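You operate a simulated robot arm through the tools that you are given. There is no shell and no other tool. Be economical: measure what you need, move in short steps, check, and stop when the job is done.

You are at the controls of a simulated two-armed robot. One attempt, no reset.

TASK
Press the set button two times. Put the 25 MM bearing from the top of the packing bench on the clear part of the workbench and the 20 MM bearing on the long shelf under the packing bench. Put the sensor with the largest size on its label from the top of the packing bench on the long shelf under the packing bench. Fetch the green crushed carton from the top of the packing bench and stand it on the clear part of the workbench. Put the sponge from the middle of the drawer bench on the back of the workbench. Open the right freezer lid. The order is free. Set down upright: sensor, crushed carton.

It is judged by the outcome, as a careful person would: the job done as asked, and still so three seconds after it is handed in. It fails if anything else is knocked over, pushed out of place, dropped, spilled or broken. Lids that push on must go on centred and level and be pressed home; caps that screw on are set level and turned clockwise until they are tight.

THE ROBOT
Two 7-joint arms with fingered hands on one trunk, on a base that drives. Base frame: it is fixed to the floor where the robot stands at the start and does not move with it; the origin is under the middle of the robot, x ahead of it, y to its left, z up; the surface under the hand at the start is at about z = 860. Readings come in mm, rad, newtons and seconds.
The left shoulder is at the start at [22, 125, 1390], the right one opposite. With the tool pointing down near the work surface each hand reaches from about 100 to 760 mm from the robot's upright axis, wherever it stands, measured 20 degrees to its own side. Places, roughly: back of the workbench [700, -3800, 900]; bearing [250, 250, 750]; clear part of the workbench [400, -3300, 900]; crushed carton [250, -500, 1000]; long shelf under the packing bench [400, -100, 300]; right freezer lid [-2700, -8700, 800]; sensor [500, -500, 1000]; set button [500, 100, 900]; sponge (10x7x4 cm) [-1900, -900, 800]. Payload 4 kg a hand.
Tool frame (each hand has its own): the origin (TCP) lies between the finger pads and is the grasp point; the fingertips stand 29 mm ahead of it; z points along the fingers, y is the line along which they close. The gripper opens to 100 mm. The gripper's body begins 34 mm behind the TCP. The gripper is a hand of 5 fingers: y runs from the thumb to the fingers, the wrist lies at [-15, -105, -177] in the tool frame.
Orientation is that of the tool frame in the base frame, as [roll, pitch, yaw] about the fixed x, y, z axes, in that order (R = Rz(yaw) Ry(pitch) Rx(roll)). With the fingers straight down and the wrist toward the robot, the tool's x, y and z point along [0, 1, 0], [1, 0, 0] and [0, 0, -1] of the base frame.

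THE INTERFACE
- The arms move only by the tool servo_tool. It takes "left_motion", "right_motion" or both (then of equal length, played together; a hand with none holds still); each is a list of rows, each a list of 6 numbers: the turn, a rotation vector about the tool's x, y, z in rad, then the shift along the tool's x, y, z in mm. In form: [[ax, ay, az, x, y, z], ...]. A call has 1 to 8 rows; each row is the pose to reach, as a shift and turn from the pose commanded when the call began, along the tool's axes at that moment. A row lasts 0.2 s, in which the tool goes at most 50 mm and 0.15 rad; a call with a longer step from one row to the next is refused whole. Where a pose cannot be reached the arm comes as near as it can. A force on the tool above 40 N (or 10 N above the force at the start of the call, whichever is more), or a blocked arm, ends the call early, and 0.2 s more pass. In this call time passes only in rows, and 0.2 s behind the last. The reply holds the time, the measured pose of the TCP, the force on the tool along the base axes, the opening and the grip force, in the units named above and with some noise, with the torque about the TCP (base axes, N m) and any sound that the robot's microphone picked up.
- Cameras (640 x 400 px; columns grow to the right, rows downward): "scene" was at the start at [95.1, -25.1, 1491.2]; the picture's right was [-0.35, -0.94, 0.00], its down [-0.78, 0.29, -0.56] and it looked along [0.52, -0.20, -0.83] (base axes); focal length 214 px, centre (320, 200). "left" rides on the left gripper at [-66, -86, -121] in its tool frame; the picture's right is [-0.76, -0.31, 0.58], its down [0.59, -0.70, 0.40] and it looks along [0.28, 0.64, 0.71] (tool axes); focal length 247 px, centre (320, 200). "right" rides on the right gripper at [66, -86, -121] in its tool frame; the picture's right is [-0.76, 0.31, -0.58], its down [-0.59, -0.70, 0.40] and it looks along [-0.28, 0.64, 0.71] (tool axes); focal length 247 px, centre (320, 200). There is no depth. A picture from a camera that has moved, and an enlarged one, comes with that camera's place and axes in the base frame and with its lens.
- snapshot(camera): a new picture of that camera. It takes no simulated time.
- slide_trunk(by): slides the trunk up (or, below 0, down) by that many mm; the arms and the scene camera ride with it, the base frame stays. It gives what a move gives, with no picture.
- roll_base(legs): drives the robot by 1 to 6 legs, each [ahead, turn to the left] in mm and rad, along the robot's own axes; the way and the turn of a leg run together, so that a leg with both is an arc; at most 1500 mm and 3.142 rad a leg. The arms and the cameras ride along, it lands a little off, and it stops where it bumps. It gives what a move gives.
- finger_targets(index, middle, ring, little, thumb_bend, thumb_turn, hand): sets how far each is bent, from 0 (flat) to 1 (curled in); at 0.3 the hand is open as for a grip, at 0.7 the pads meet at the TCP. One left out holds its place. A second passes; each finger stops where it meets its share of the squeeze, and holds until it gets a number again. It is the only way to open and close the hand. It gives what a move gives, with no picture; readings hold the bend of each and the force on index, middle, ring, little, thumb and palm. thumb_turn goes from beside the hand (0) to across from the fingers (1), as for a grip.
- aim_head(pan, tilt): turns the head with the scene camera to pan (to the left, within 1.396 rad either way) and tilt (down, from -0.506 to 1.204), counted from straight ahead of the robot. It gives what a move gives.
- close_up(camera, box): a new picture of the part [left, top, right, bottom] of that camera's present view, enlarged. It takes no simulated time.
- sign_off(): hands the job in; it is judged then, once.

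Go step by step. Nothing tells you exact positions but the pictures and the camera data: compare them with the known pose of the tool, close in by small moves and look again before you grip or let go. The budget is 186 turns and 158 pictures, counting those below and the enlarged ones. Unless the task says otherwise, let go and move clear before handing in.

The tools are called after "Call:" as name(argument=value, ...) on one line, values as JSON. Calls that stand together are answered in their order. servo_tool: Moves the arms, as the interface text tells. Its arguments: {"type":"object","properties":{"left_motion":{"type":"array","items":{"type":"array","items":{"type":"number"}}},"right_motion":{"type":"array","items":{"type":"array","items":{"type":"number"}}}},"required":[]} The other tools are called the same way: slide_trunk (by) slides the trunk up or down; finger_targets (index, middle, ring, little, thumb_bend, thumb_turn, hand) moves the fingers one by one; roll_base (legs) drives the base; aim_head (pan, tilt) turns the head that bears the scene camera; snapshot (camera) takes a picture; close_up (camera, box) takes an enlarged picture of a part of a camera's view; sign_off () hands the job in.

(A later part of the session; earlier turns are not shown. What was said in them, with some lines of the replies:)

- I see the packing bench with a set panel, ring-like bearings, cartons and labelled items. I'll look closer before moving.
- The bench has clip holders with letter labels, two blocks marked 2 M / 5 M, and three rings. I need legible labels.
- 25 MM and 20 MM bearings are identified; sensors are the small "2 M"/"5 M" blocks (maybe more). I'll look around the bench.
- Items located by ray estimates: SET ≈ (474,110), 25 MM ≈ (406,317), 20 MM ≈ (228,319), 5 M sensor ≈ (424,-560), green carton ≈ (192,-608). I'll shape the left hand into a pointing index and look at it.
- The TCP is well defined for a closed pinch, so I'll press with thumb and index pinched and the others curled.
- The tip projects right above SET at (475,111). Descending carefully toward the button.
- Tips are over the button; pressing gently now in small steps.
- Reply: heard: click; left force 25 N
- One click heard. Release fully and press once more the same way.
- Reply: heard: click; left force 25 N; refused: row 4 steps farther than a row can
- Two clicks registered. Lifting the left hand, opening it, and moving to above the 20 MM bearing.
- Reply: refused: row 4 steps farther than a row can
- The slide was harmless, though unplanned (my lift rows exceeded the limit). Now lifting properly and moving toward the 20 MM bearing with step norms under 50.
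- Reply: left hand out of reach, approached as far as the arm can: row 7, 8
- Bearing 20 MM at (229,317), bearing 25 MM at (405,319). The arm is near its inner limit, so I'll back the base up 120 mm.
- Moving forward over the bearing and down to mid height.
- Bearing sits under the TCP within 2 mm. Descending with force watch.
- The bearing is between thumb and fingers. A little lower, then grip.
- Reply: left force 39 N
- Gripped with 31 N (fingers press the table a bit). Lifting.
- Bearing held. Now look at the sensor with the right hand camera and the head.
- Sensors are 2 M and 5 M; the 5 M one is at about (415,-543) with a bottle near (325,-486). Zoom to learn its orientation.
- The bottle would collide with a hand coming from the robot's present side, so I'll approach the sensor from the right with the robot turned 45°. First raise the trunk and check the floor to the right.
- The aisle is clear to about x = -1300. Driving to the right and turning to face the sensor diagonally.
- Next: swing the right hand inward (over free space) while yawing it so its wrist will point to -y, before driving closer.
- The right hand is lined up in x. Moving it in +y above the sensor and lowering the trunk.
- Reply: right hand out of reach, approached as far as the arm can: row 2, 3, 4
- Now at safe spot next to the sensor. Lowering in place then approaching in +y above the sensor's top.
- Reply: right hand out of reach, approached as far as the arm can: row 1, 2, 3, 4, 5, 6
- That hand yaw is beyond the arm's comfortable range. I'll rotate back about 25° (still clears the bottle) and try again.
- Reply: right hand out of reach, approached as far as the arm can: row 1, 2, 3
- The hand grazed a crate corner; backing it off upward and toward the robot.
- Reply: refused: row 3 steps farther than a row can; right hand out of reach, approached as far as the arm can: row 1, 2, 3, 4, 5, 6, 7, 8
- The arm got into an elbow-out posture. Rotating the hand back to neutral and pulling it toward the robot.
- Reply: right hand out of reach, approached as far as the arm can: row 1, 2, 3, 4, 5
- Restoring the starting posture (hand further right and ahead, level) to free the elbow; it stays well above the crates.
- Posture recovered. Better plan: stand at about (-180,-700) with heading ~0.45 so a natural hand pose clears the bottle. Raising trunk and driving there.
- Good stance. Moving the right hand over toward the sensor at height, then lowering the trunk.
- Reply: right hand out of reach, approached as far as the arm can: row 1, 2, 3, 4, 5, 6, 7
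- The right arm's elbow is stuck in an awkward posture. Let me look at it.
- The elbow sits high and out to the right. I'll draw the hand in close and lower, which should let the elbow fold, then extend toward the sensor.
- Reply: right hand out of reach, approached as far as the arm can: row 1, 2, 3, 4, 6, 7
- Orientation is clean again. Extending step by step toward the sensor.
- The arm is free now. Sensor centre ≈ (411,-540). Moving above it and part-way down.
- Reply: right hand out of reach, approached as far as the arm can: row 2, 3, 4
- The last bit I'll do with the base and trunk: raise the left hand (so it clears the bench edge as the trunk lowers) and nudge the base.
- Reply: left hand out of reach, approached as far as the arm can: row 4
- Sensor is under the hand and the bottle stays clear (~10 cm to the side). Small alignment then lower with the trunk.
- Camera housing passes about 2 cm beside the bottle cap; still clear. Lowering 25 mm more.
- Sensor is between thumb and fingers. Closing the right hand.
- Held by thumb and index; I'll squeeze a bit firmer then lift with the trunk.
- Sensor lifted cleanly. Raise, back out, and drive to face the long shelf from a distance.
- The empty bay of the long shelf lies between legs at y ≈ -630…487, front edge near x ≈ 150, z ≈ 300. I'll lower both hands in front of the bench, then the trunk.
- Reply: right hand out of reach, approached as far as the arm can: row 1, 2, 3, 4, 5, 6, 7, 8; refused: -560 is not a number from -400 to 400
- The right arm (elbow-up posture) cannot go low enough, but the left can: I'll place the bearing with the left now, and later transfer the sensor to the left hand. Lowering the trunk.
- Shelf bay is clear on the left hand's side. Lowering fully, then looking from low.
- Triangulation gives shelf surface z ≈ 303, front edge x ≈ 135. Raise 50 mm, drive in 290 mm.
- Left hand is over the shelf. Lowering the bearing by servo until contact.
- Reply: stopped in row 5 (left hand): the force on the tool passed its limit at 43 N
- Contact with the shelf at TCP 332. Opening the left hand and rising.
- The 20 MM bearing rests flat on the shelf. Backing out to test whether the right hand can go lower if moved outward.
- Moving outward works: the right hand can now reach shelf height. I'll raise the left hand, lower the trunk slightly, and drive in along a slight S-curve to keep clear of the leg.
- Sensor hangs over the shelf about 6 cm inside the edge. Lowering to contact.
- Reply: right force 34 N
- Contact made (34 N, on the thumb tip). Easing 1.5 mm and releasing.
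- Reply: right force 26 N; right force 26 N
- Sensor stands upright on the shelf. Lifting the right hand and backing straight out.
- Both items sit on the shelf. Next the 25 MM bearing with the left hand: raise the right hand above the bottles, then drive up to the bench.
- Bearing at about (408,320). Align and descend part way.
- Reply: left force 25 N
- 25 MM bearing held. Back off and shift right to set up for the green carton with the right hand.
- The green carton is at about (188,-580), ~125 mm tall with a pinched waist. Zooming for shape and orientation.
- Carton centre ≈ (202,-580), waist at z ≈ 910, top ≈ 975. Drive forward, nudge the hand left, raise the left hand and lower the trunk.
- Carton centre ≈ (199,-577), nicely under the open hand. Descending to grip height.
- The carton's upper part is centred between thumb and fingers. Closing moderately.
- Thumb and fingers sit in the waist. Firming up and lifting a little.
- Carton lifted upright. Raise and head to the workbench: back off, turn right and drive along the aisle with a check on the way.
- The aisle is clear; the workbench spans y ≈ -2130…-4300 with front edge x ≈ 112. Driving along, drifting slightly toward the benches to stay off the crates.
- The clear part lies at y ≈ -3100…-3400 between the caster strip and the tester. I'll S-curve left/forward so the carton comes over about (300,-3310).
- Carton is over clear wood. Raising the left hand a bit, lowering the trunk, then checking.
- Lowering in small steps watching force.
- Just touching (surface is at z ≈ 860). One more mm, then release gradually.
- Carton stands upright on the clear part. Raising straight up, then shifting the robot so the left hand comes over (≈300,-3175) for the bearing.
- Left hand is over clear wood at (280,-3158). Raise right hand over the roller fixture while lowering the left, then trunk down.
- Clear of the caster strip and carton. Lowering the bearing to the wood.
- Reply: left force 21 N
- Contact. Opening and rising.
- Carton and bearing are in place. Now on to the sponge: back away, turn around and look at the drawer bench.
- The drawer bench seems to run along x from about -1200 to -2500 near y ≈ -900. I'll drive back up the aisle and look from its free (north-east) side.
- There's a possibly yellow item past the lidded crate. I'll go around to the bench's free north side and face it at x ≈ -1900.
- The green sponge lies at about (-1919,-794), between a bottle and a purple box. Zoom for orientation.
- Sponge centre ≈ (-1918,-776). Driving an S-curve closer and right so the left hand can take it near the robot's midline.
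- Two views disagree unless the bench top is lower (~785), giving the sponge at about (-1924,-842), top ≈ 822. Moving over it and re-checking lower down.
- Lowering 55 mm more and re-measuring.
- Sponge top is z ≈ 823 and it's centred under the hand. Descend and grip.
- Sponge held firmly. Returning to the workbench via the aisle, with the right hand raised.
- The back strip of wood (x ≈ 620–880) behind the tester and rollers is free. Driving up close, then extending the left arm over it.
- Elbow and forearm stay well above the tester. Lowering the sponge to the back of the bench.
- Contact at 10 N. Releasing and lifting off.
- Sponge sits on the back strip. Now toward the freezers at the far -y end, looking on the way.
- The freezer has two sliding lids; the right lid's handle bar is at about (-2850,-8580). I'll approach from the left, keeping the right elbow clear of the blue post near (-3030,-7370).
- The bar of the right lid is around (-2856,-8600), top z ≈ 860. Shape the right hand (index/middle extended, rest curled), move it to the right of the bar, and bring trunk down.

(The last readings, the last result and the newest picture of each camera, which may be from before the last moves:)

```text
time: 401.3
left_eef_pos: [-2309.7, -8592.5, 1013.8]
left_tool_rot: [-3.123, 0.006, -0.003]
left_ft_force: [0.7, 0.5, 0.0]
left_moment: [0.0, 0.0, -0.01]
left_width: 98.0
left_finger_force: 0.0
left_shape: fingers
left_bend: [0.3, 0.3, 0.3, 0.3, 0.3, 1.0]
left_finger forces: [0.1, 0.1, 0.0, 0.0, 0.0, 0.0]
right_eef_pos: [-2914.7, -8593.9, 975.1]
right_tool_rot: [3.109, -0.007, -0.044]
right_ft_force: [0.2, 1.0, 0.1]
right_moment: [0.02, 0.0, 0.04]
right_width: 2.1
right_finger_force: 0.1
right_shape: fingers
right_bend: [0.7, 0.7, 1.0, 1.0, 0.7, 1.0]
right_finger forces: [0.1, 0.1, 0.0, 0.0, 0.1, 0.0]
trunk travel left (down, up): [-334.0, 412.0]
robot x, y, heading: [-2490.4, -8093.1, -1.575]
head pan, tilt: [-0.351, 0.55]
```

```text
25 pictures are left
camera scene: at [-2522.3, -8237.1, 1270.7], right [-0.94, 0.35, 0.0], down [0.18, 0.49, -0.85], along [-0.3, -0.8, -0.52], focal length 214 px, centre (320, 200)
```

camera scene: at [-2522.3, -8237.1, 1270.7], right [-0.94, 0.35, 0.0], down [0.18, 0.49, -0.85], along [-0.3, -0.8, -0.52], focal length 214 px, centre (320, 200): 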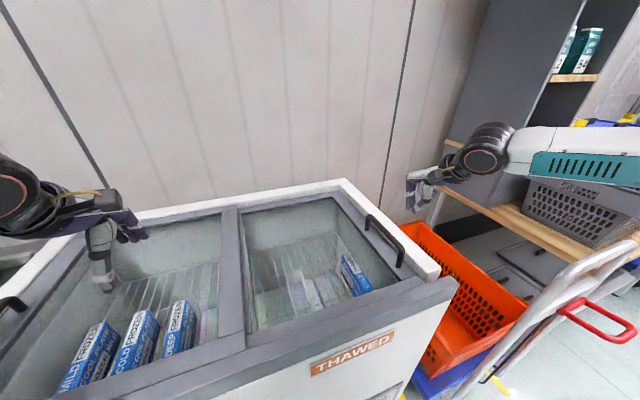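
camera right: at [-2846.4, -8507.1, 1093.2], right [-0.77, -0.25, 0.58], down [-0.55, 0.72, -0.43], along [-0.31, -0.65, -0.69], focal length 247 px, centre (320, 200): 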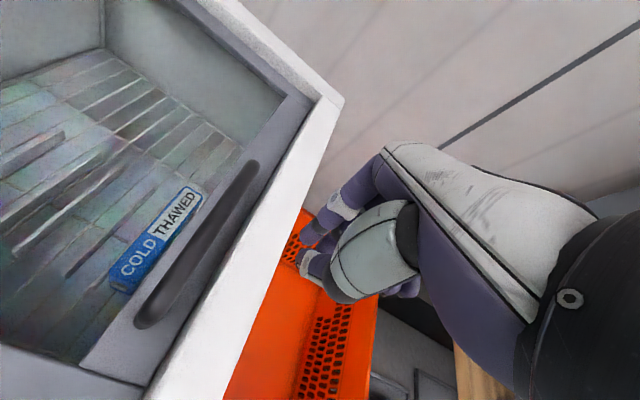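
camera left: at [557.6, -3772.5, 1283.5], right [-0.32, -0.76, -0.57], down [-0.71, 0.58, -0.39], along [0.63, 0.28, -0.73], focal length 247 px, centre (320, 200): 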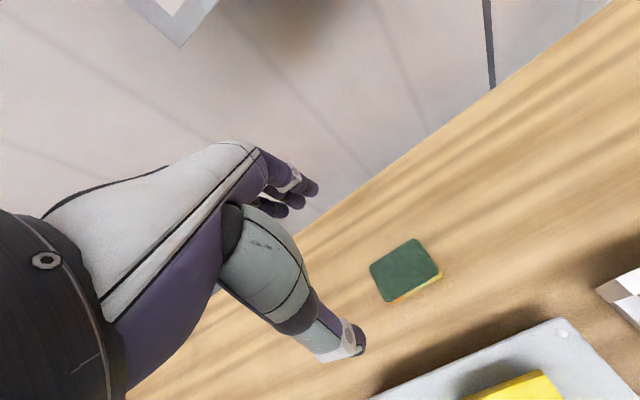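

The bar is at x ≈ -2852, y -8529…-8708, top ≈ 867; the hand is just right of it. Lowering so fingertips drop below the bar's top.

Call:
servo_tool(right_motion=[[0, 0, 0, 8, 10, 40], [0, 0, 0, 8, 10, 80], [0, 0, 0, 8, 10, 95], [0, 0, 0, 8, 10, 102]])

Call:
snapshot(camera="right")

Call:
close_up(camera="scene", box=[320, 160, 480, 260])

```text
time: 402.3
left_eef_pos: [-2306.9, -8590.4, 1015.5]
left_tool_rot: [-3.127, 0.008, -0.003]
left_ft_force: [0.0, -0.2, -0.2]
left_moment: [0.03, 0.01, 0.04]
left_width: 97.9
left_finger_force: 0.1
left_shape: fingers
left_bend: [0.3, 0.3, 0.3, 0.3, 0.3, 1.0]
left_finger forces: [0.0, 0.0, 0.1, 0.0, 0.1, 0.1]
right_eef_pos: [-2903.1, -8607.3, 879.7]
right_tool_rot: [3.096, -0.008, -0.043]
right_ft_force: [-0.1, 10.4, 36.7]
right_moment: [0.63, 0.03, 0.05]
right_width: 2.9
right_finger_force: 18.8
right_shape: fingers
right_bend: [0.7, 0.7, 1.0, 1.0, 0.72, 1.0]
right_finger forces: [0.0, 1.5, 0.1, 0.0, 35.8, 0.0]
trunk travel left (down, up): [-334.0, 412.0]
robot x, y, heading: [-2492.9, -8091.4, -1.573]
head pan, tilt: [-0.351, 0.55]
```

```text
24 pictures are left
camera right: at [-2836.3, -8519.1, 997.2], right [-0.77, -0.25, 0.58], down [-0.56, 0.71, -0.44], along [-0.31, -0.66, -0.68], focal length 247 px, centre (320, 200)
```

right: 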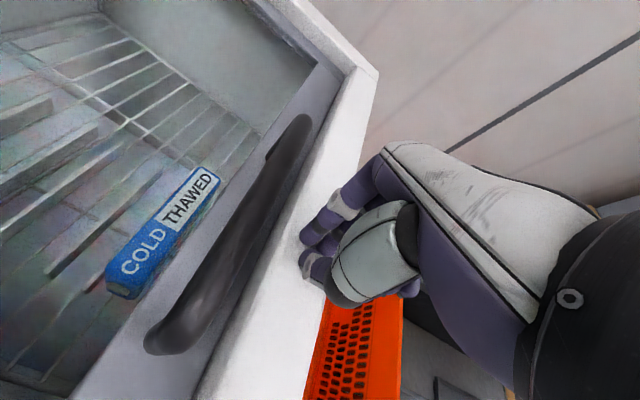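

```text
4.00 times, centred on (400, 210) of scene
camera zoom: at [-2520.3, -8233.2, 1271.8], right [-0.94, 0.35, 0.0], down [0.18, 0.49, -0.85], along [-0.3, -0.8, -0.52], focal length 858 px, centre (0, 160)
```

zoom: 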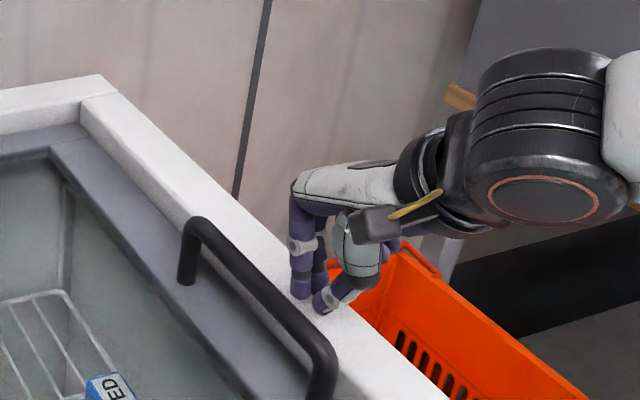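

The tip touches the white rim at z ≈ 851; the bar stands higher. Lift 8 mm and push toward +x.

Call:
servo_tool(right_motion=[[0, 0, 0, 0, 0, -8], [0, 0, 0, 10, 0, -8], [0, 0, 0, 20, 0, -8], [0, 0, 0, 30, -1, -8], [0, 0, 0, 45, -2, -8], [0, 0, 0, 60, -2, -8], [0, 0, 0, 80, -3, -8]])

Call:
snapshot(camera="scene")

```text
time: 403.9
left_eef_pos: [-2310.3, -8592.8, 1013.6]
left_tool_rot: [-3.121, 0.007, -0.003]
left_ft_force: [0.0, -0.2, -0.7]
left_moment: [-0.02, 0.0, 0.0]
left_width: 97.9
left_finger_force: 0.1
left_shape: fingers
left_bend: [0.3, 0.3, 0.3, 0.3, 0.3, 1.0]
left_finger forces: [0.0, 0.1, 0.0, 0.0, 0.0, 0.0]
right_eef_pos: [-2826.2, -8606.5, 882.8]
right_tool_rot: [3.111, -0.01, -0.047]
right_ft_force: [-2.3, 0.7, -1.4]
right_moment: [0.04, 0.03, 0.02]
right_width: 0.8
right_finger_force: 0.9
right_shape: fingers
right_bend: [0.7, 0.7, 1.0, 1.0, 0.7, 1.0]
right_finger forces: [2.2, 0.1, 0.0, 0.0, 0.1, 0.1]
trunk travel left (down, up): [-334.0, 412.0]
robot x, y, heading: [-2487.2, -8094.8, -1.578]
head pan, tilt: [-0.351, 0.55]
```

```text
22 pictures are left
camera scene: at [-2522.0, -8237.5, 1270.5], right [-0.94, 0.35, 0.0], down [0.18, 0.49, -0.85], along [-0.3, -0.8, -0.52], focal length 214 px, centre (320, 200)
```

scene: 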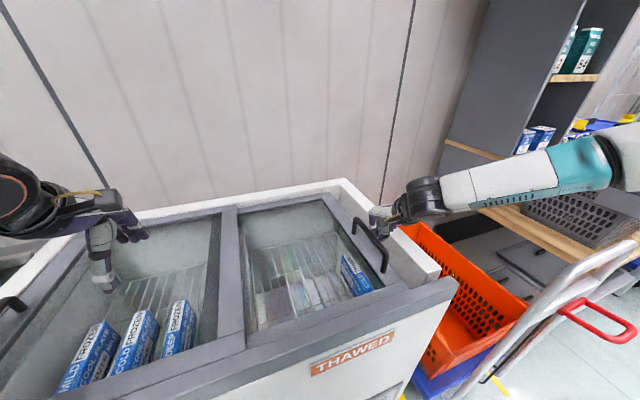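

The lid is sliding with little force (2 N). Continue pushing +x.

Call:
servo_tool(right_motion=[[0, 0, 0, 40, -2, 0], [0, 0, 0, 80, -4, 0], [0, 0, 0, 120, -5, 0], [0, 0, 0, 160, -7, 0], [0, 0, 0, 200, -9, 0], [0, 0, 0, 240, -11, 0], [0, 0, 0, 280, -12, 0]])

Call:
snapshot(camera="scene")

```text
time: 405.5
left_eef_pos: [-2310.9, -8592.8, 1015.0]
left_tool_rot: [-3.123, 0.008, -0.004]
left_ft_force: [-0.5, 0.3, 0.0]
left_moment: [-0.02, -0.04, -0.03]
left_width: 98.1
left_finger_force: 0.0
left_shape: fingers
left_bend: [0.3, 0.3, 0.3, 0.3, 0.3, 1.0]
left_finger forces: [0.0, 0.0, 0.1, 0.0, 0.0, 0.1]
right_eef_pos: [-2567.0, -8602.7, 893.9]
right_tool_rot: [3.112, -0.011, -0.045]
right_ft_force: [-3.6, -1.1, -0.4]
right_moment: [-0.01, 0.05, -0.07]
right_width: 2.5
right_finger_force: 2.0
right_shape: fingers
right_bend: [0.69, 0.7, 1.0, 1.0, 0.7, 1.0]
right_finger forces: [3.4, 0.0, 0.1, 0.0, 0.0, 0.0]
right hand out of reach, approached as far as the arm can: row 7
trunk travel left (down, up): [-334.0, 412.0]
robot x, y, heading: [-2489.4, -8093.2, -1.578]
head pan, tilt: [-0.351, 0.55]
```

```text
21 pictures are left
camera scene: at [-2522.8, -8237.0, 1270.7], right [-0.94, 0.35, 0.0], down [0.18, 0.49, -0.85], along [-0.3, -0.8, -0.52], focal length 214 px, centre (320, 200)
```

scene: 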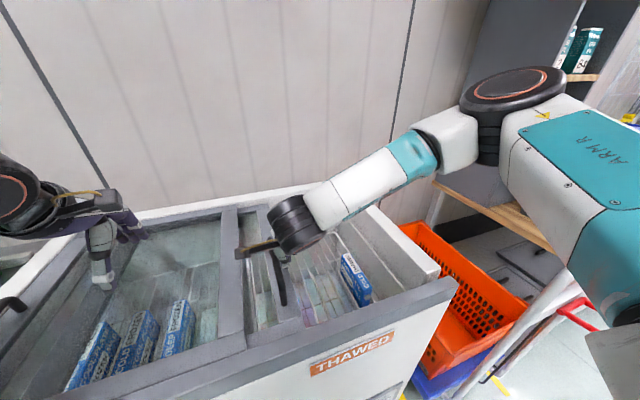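

Lid slid ~300 mm. I'll finish the travel with a slow left turn of the base.

Call:
roll_base(legs=[[0, 0.12]])

Call:
snapshot(camera="scene")

```text
time: 406.4
left_eef_pos: [-2252.3, -8568.3, 1014.1]
left_tool_rot: [-3.122, 0.006, 0.115]
left_ft_force: [0.8, -0.2, 0.3]
left_moment: [0.02, -0.06, 0.02]
left_width: 98.2
left_finger_force: 0.0
left_shape: fingers
left_bend: [0.3, 0.3, 0.3, 0.3, 0.3, 1.0]
left_finger forces: [0.0, 0.0, 0.1, 0.0, 0.0, 0.0]
right_eef_pos: [-2505.1, -8608.7, 894.5]
right_tool_rot: [3.108, -0.01, 0.075]
right_ft_force: [-7.0, 0.6, 2.9]
right_moment: [0.0, 0.02, -0.05]
right_width: 0.0
right_finger_force: 4.0
right_shape: fingers
right_bend: [0.7, 0.7, 1.0, 1.0, 0.7, 1.0]
right_finger forces: [8.1, 0.0, 0.0, 0.0, 0.0, 0.0]
trunk travel left (down, up): [-334.0, 412.0]
robot x, y, heading: [-2491.5, -8093.3, -1.45]
head pan, tilt: [-0.351, 0.55]
```

```text
20 pictures are left
camera scene: at [-2505.7, -8239.9, 1270.6], right [-0.97, 0.23, 0.0], down [0.12, 0.51, -0.85], along [-0.2, -0.83, -0.52], focal length 214 px, centre (320, 200)
```

scene: 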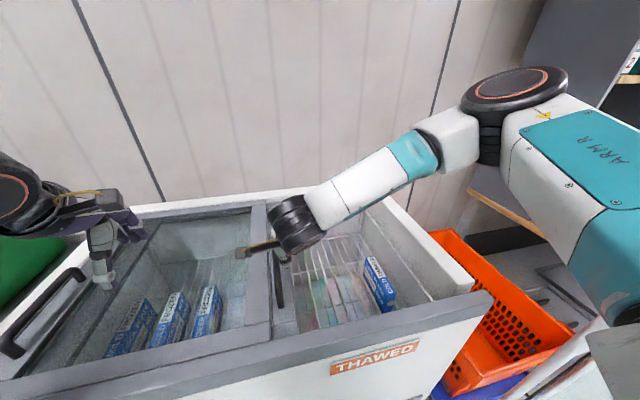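

Call:
roll_base(legs=[[0, 0.05]])

Call:
close_up(camera="scene", box=[180, 170, 420, 320])

```text
time: 407.3
left_eef_pos: [-2241.4, -8560.3, 1015.4]
left_tool_rot: [-3.119, 0.005, 0.14]
left_ft_force: [-0.3, 0.4, 0.0]
left_moment: [-0.01, -0.02, -0.02]
left_width: 98.1
left_finger_force: 0.0
left_shape: fingers
left_bend: [0.3, 0.3, 0.3, 0.3, 0.3, 1.0]
left_finger forces: [0.0, 0.1, 0.1, 0.1, 0.0, 0.0]
right_eef_pos: [-2505.5, -8613.2, 893.7]
right_tool_rot: [3.104, 0.012, 0.073]
right_ft_force: [-13.7, 3.0, 6.7]
right_moment: [-0.02, 0.05, -0.04]
right_width: 0.2
right_finger_force: 7.8
right_shape: fingers
right_bend: [0.71, 0.7, 1.0, 1.0, 0.69, 1.0]
right_finger forces: [16.2, 0.1, 0.0, 0.0, 0.0, 0.1]
trunk travel left (down, up): [-334.0, 412.0]
robot x, y, heading: [-2489.5, -8091.4, -1.429]
head pan, tilt: [-0.351, 0.55]
stopped in leg 1: the force on the tool passed its limit at 53 N (the readings are from after the stop); the commanded pose is now the measured one
```

```text
2.67 times, centred on (300, 245) of scene
camera zoom: at [-2502.3, -8239.4, 1270.7], right [-0.98, 0.21, 0.0], down [0.11, 0.51, -0.85], along [-0.18, -0.83, -0.52], focal length 572 px, centre (373, 80)
```

zoom: 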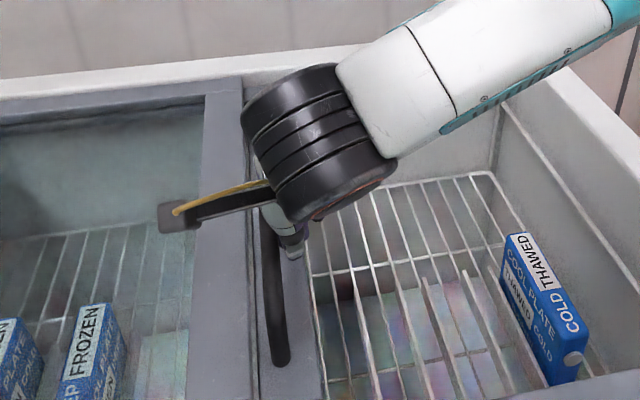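

The lid has hit its end stop: fully open. Ease the hand off the bar, raise, and back away.

Call:
servo_tool(right_motion=[[0, 0, 0, -20, 0, 0], [0, 0, 0, -35, 0, -10], [0, 0, 0, -50, 0, -50], [0, 0, 0, -60, 0, -90], [0, 0, 0, -60, 0, -130]])

Call:
slide_trunk(by=200)

Call:
roll_base(legs=[[-350, 0]])

Call:
snapshot(camera="scene")

```text
time: 408.5
left_eef_pos: [-2240.0, -8561.6, 1015.3]
left_tool_rot: [-3.121, 0.006, 0.139]
left_ft_force: [0.6, -0.2, -0.9]
left_moment: [0.01, 0.02, 0.01]
left_width: 98.1
left_finger_force: 0.1
left_shape: fingers
left_bend: [0.3, 0.3, 0.3, 0.3, 0.3, 1.0]
left_finger forces: [0.0, 0.0, 0.1, 0.0, 0.1, 0.0]
right_eef_pos: [-2561.7, -8610.7, 1025.4]
right_tool_rot: [3.104, 0.012, 0.074]
right_ft_force: [0.2, 0.5, 0.3]
right_moment: [-0.06, 0.02, -0.02]
right_width: 1.6
right_finger_force: 0.1
right_shape: fingers
right_bend: [0.7, 0.7, 1.0, 1.0, 0.7, 1.0]
right_finger forces: [0.0, 0.1, 0.0, 0.1, 0.0, 0.0]
trunk travel left (down, up): [-334.0, 412.0]
robot x, y, heading: [-2487.8, -8093.5, -1.429]
head pan, tilt: [-0.351, 0.55]
```

```text
time: 410.6
left_eef_pos: [-2239.2, -8561.5, 1213.2]
left_tool_rot: [-3.121, 0.006, 0.139]
left_ft_force: [0.1, 0.2, 0.1]
left_moment: [0.02, 0.03, -0.01]
left_width: 98.1
left_finger_force: 0.0
left_shape: fingers
left_bend: [0.3, 0.3, 0.3, 0.3, 0.3, 1.0]
left_finger forces: [0.0, 0.1, 0.0, 0.0, 0.0, 0.0]
right_eef_pos: [-2561.9, -8613.7, 1224.2]
right_tool_rot: [3.105, 0.01, 0.075]
right_ft_force: [0.6, -0.5, 1.0]
right_moment: [-0.05, -0.01, -0.01]
right_width: 1.8
right_finger_force: 0.1
right_shape: fingers
right_bend: [0.7, 0.7, 1.0, 1.0, 0.7, 1.0]
right_finger forces: [0.0, 0.0, 0.0, 0.1, 0.1, 0.1]
trunk travel left (down, up): [-534.0, 212.0]
robot x, y, heading: [-2490.9, -8095.0, -1.429]
head pan, tilt: [-0.351, 0.55]
```

```text
time: 412.9
left_eef_pos: [-2288.8, -8218.3, 1214.9]
left_tool_rot: [-3.123, 0.006, 0.137]
left_ft_force: [0.4, 0.2, -0.3]
left_moment: [-0.06, -0.01, 0.0]
left_width: 98.2
left_finger_force: 0.1
left_shape: fingers
left_bend: [0.3, 0.3, 0.3, 0.3, 0.3, 1.0]
left_finger forces: [0.0, 0.1, 0.0, 0.1, 0.1, 0.1]
right_eef_pos: [-2610.9, -8268.7, 1223.4]
right_tool_rot: [3.105, 0.01, 0.074]
right_ft_force: [-0.6, 0.1, 0.2]
right_moment: [-0.03, 0.0, 0.0]
right_width: 1.8
right_finger_force: 0.0
right_shape: fingers
right_bend: [0.7, 0.7, 1.0, 1.0, 0.7, 1.0]
right_finger forces: [0.0, 0.0, 0.1, 0.0, 0.0, 0.0]
trunk travel left (down, up): [-534.0, 212.0]
robot x, y, heading: [-2538.1, -7749.1, -1.434]
head pan, tilt: [-0.351, 0.55]
```

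```text
18 pictures are left
camera scene: at [-2554.1, -7866.4, 1473.2], right [-0.98, 0.21, 0.0], down [0.11, 0.51, -0.85], along [-0.18, -0.83, -0.52], focal length 214 px, centre (320, 200)
```

scene: 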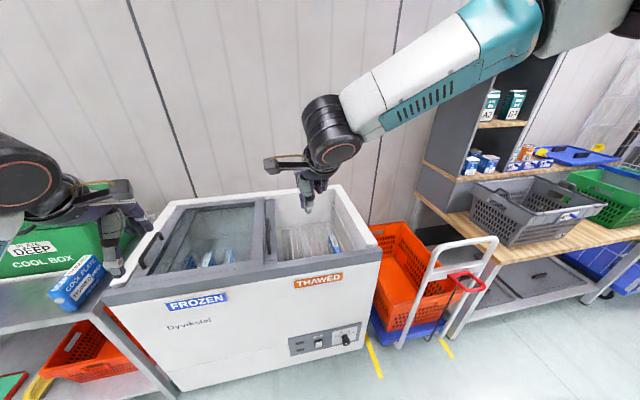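

The right lid stands fully open, both hands are empty and clear, and every other item was checked after it was set down. Handing in.

Call:
sign_off()

```text
The job is handed in.
```

I've handed the job in with all the tasks done. I checked each item by camera as it was finished, but I don't have the judge's verdict.

- **Set button:** pressed twice, with a click heard each time. I then swept the hand sideways off the button without lifting it first. No further click followed and nothing moved.
- **Bearings:** the 25 MM bearing is on the clear part of the workbench. The 20 MM bearing is on the long shelf under the packing bench.
- **Sensor:** I took the 5 M one, since the only other sensor I saw on the bench was 2 M. It stands upright on the long shelf.
- **Green crushed carton:** it stands upright on the clear part of the workbench.
- **Sponge:** it is on the back of the workbench, behind the tester.
- **Right freezer lid:** slid fully open to its end stop.

While reaching for the sensor, a finger of the right hand lightly touched a grey crate (about 2 N), and I saw no sign that it shifted.
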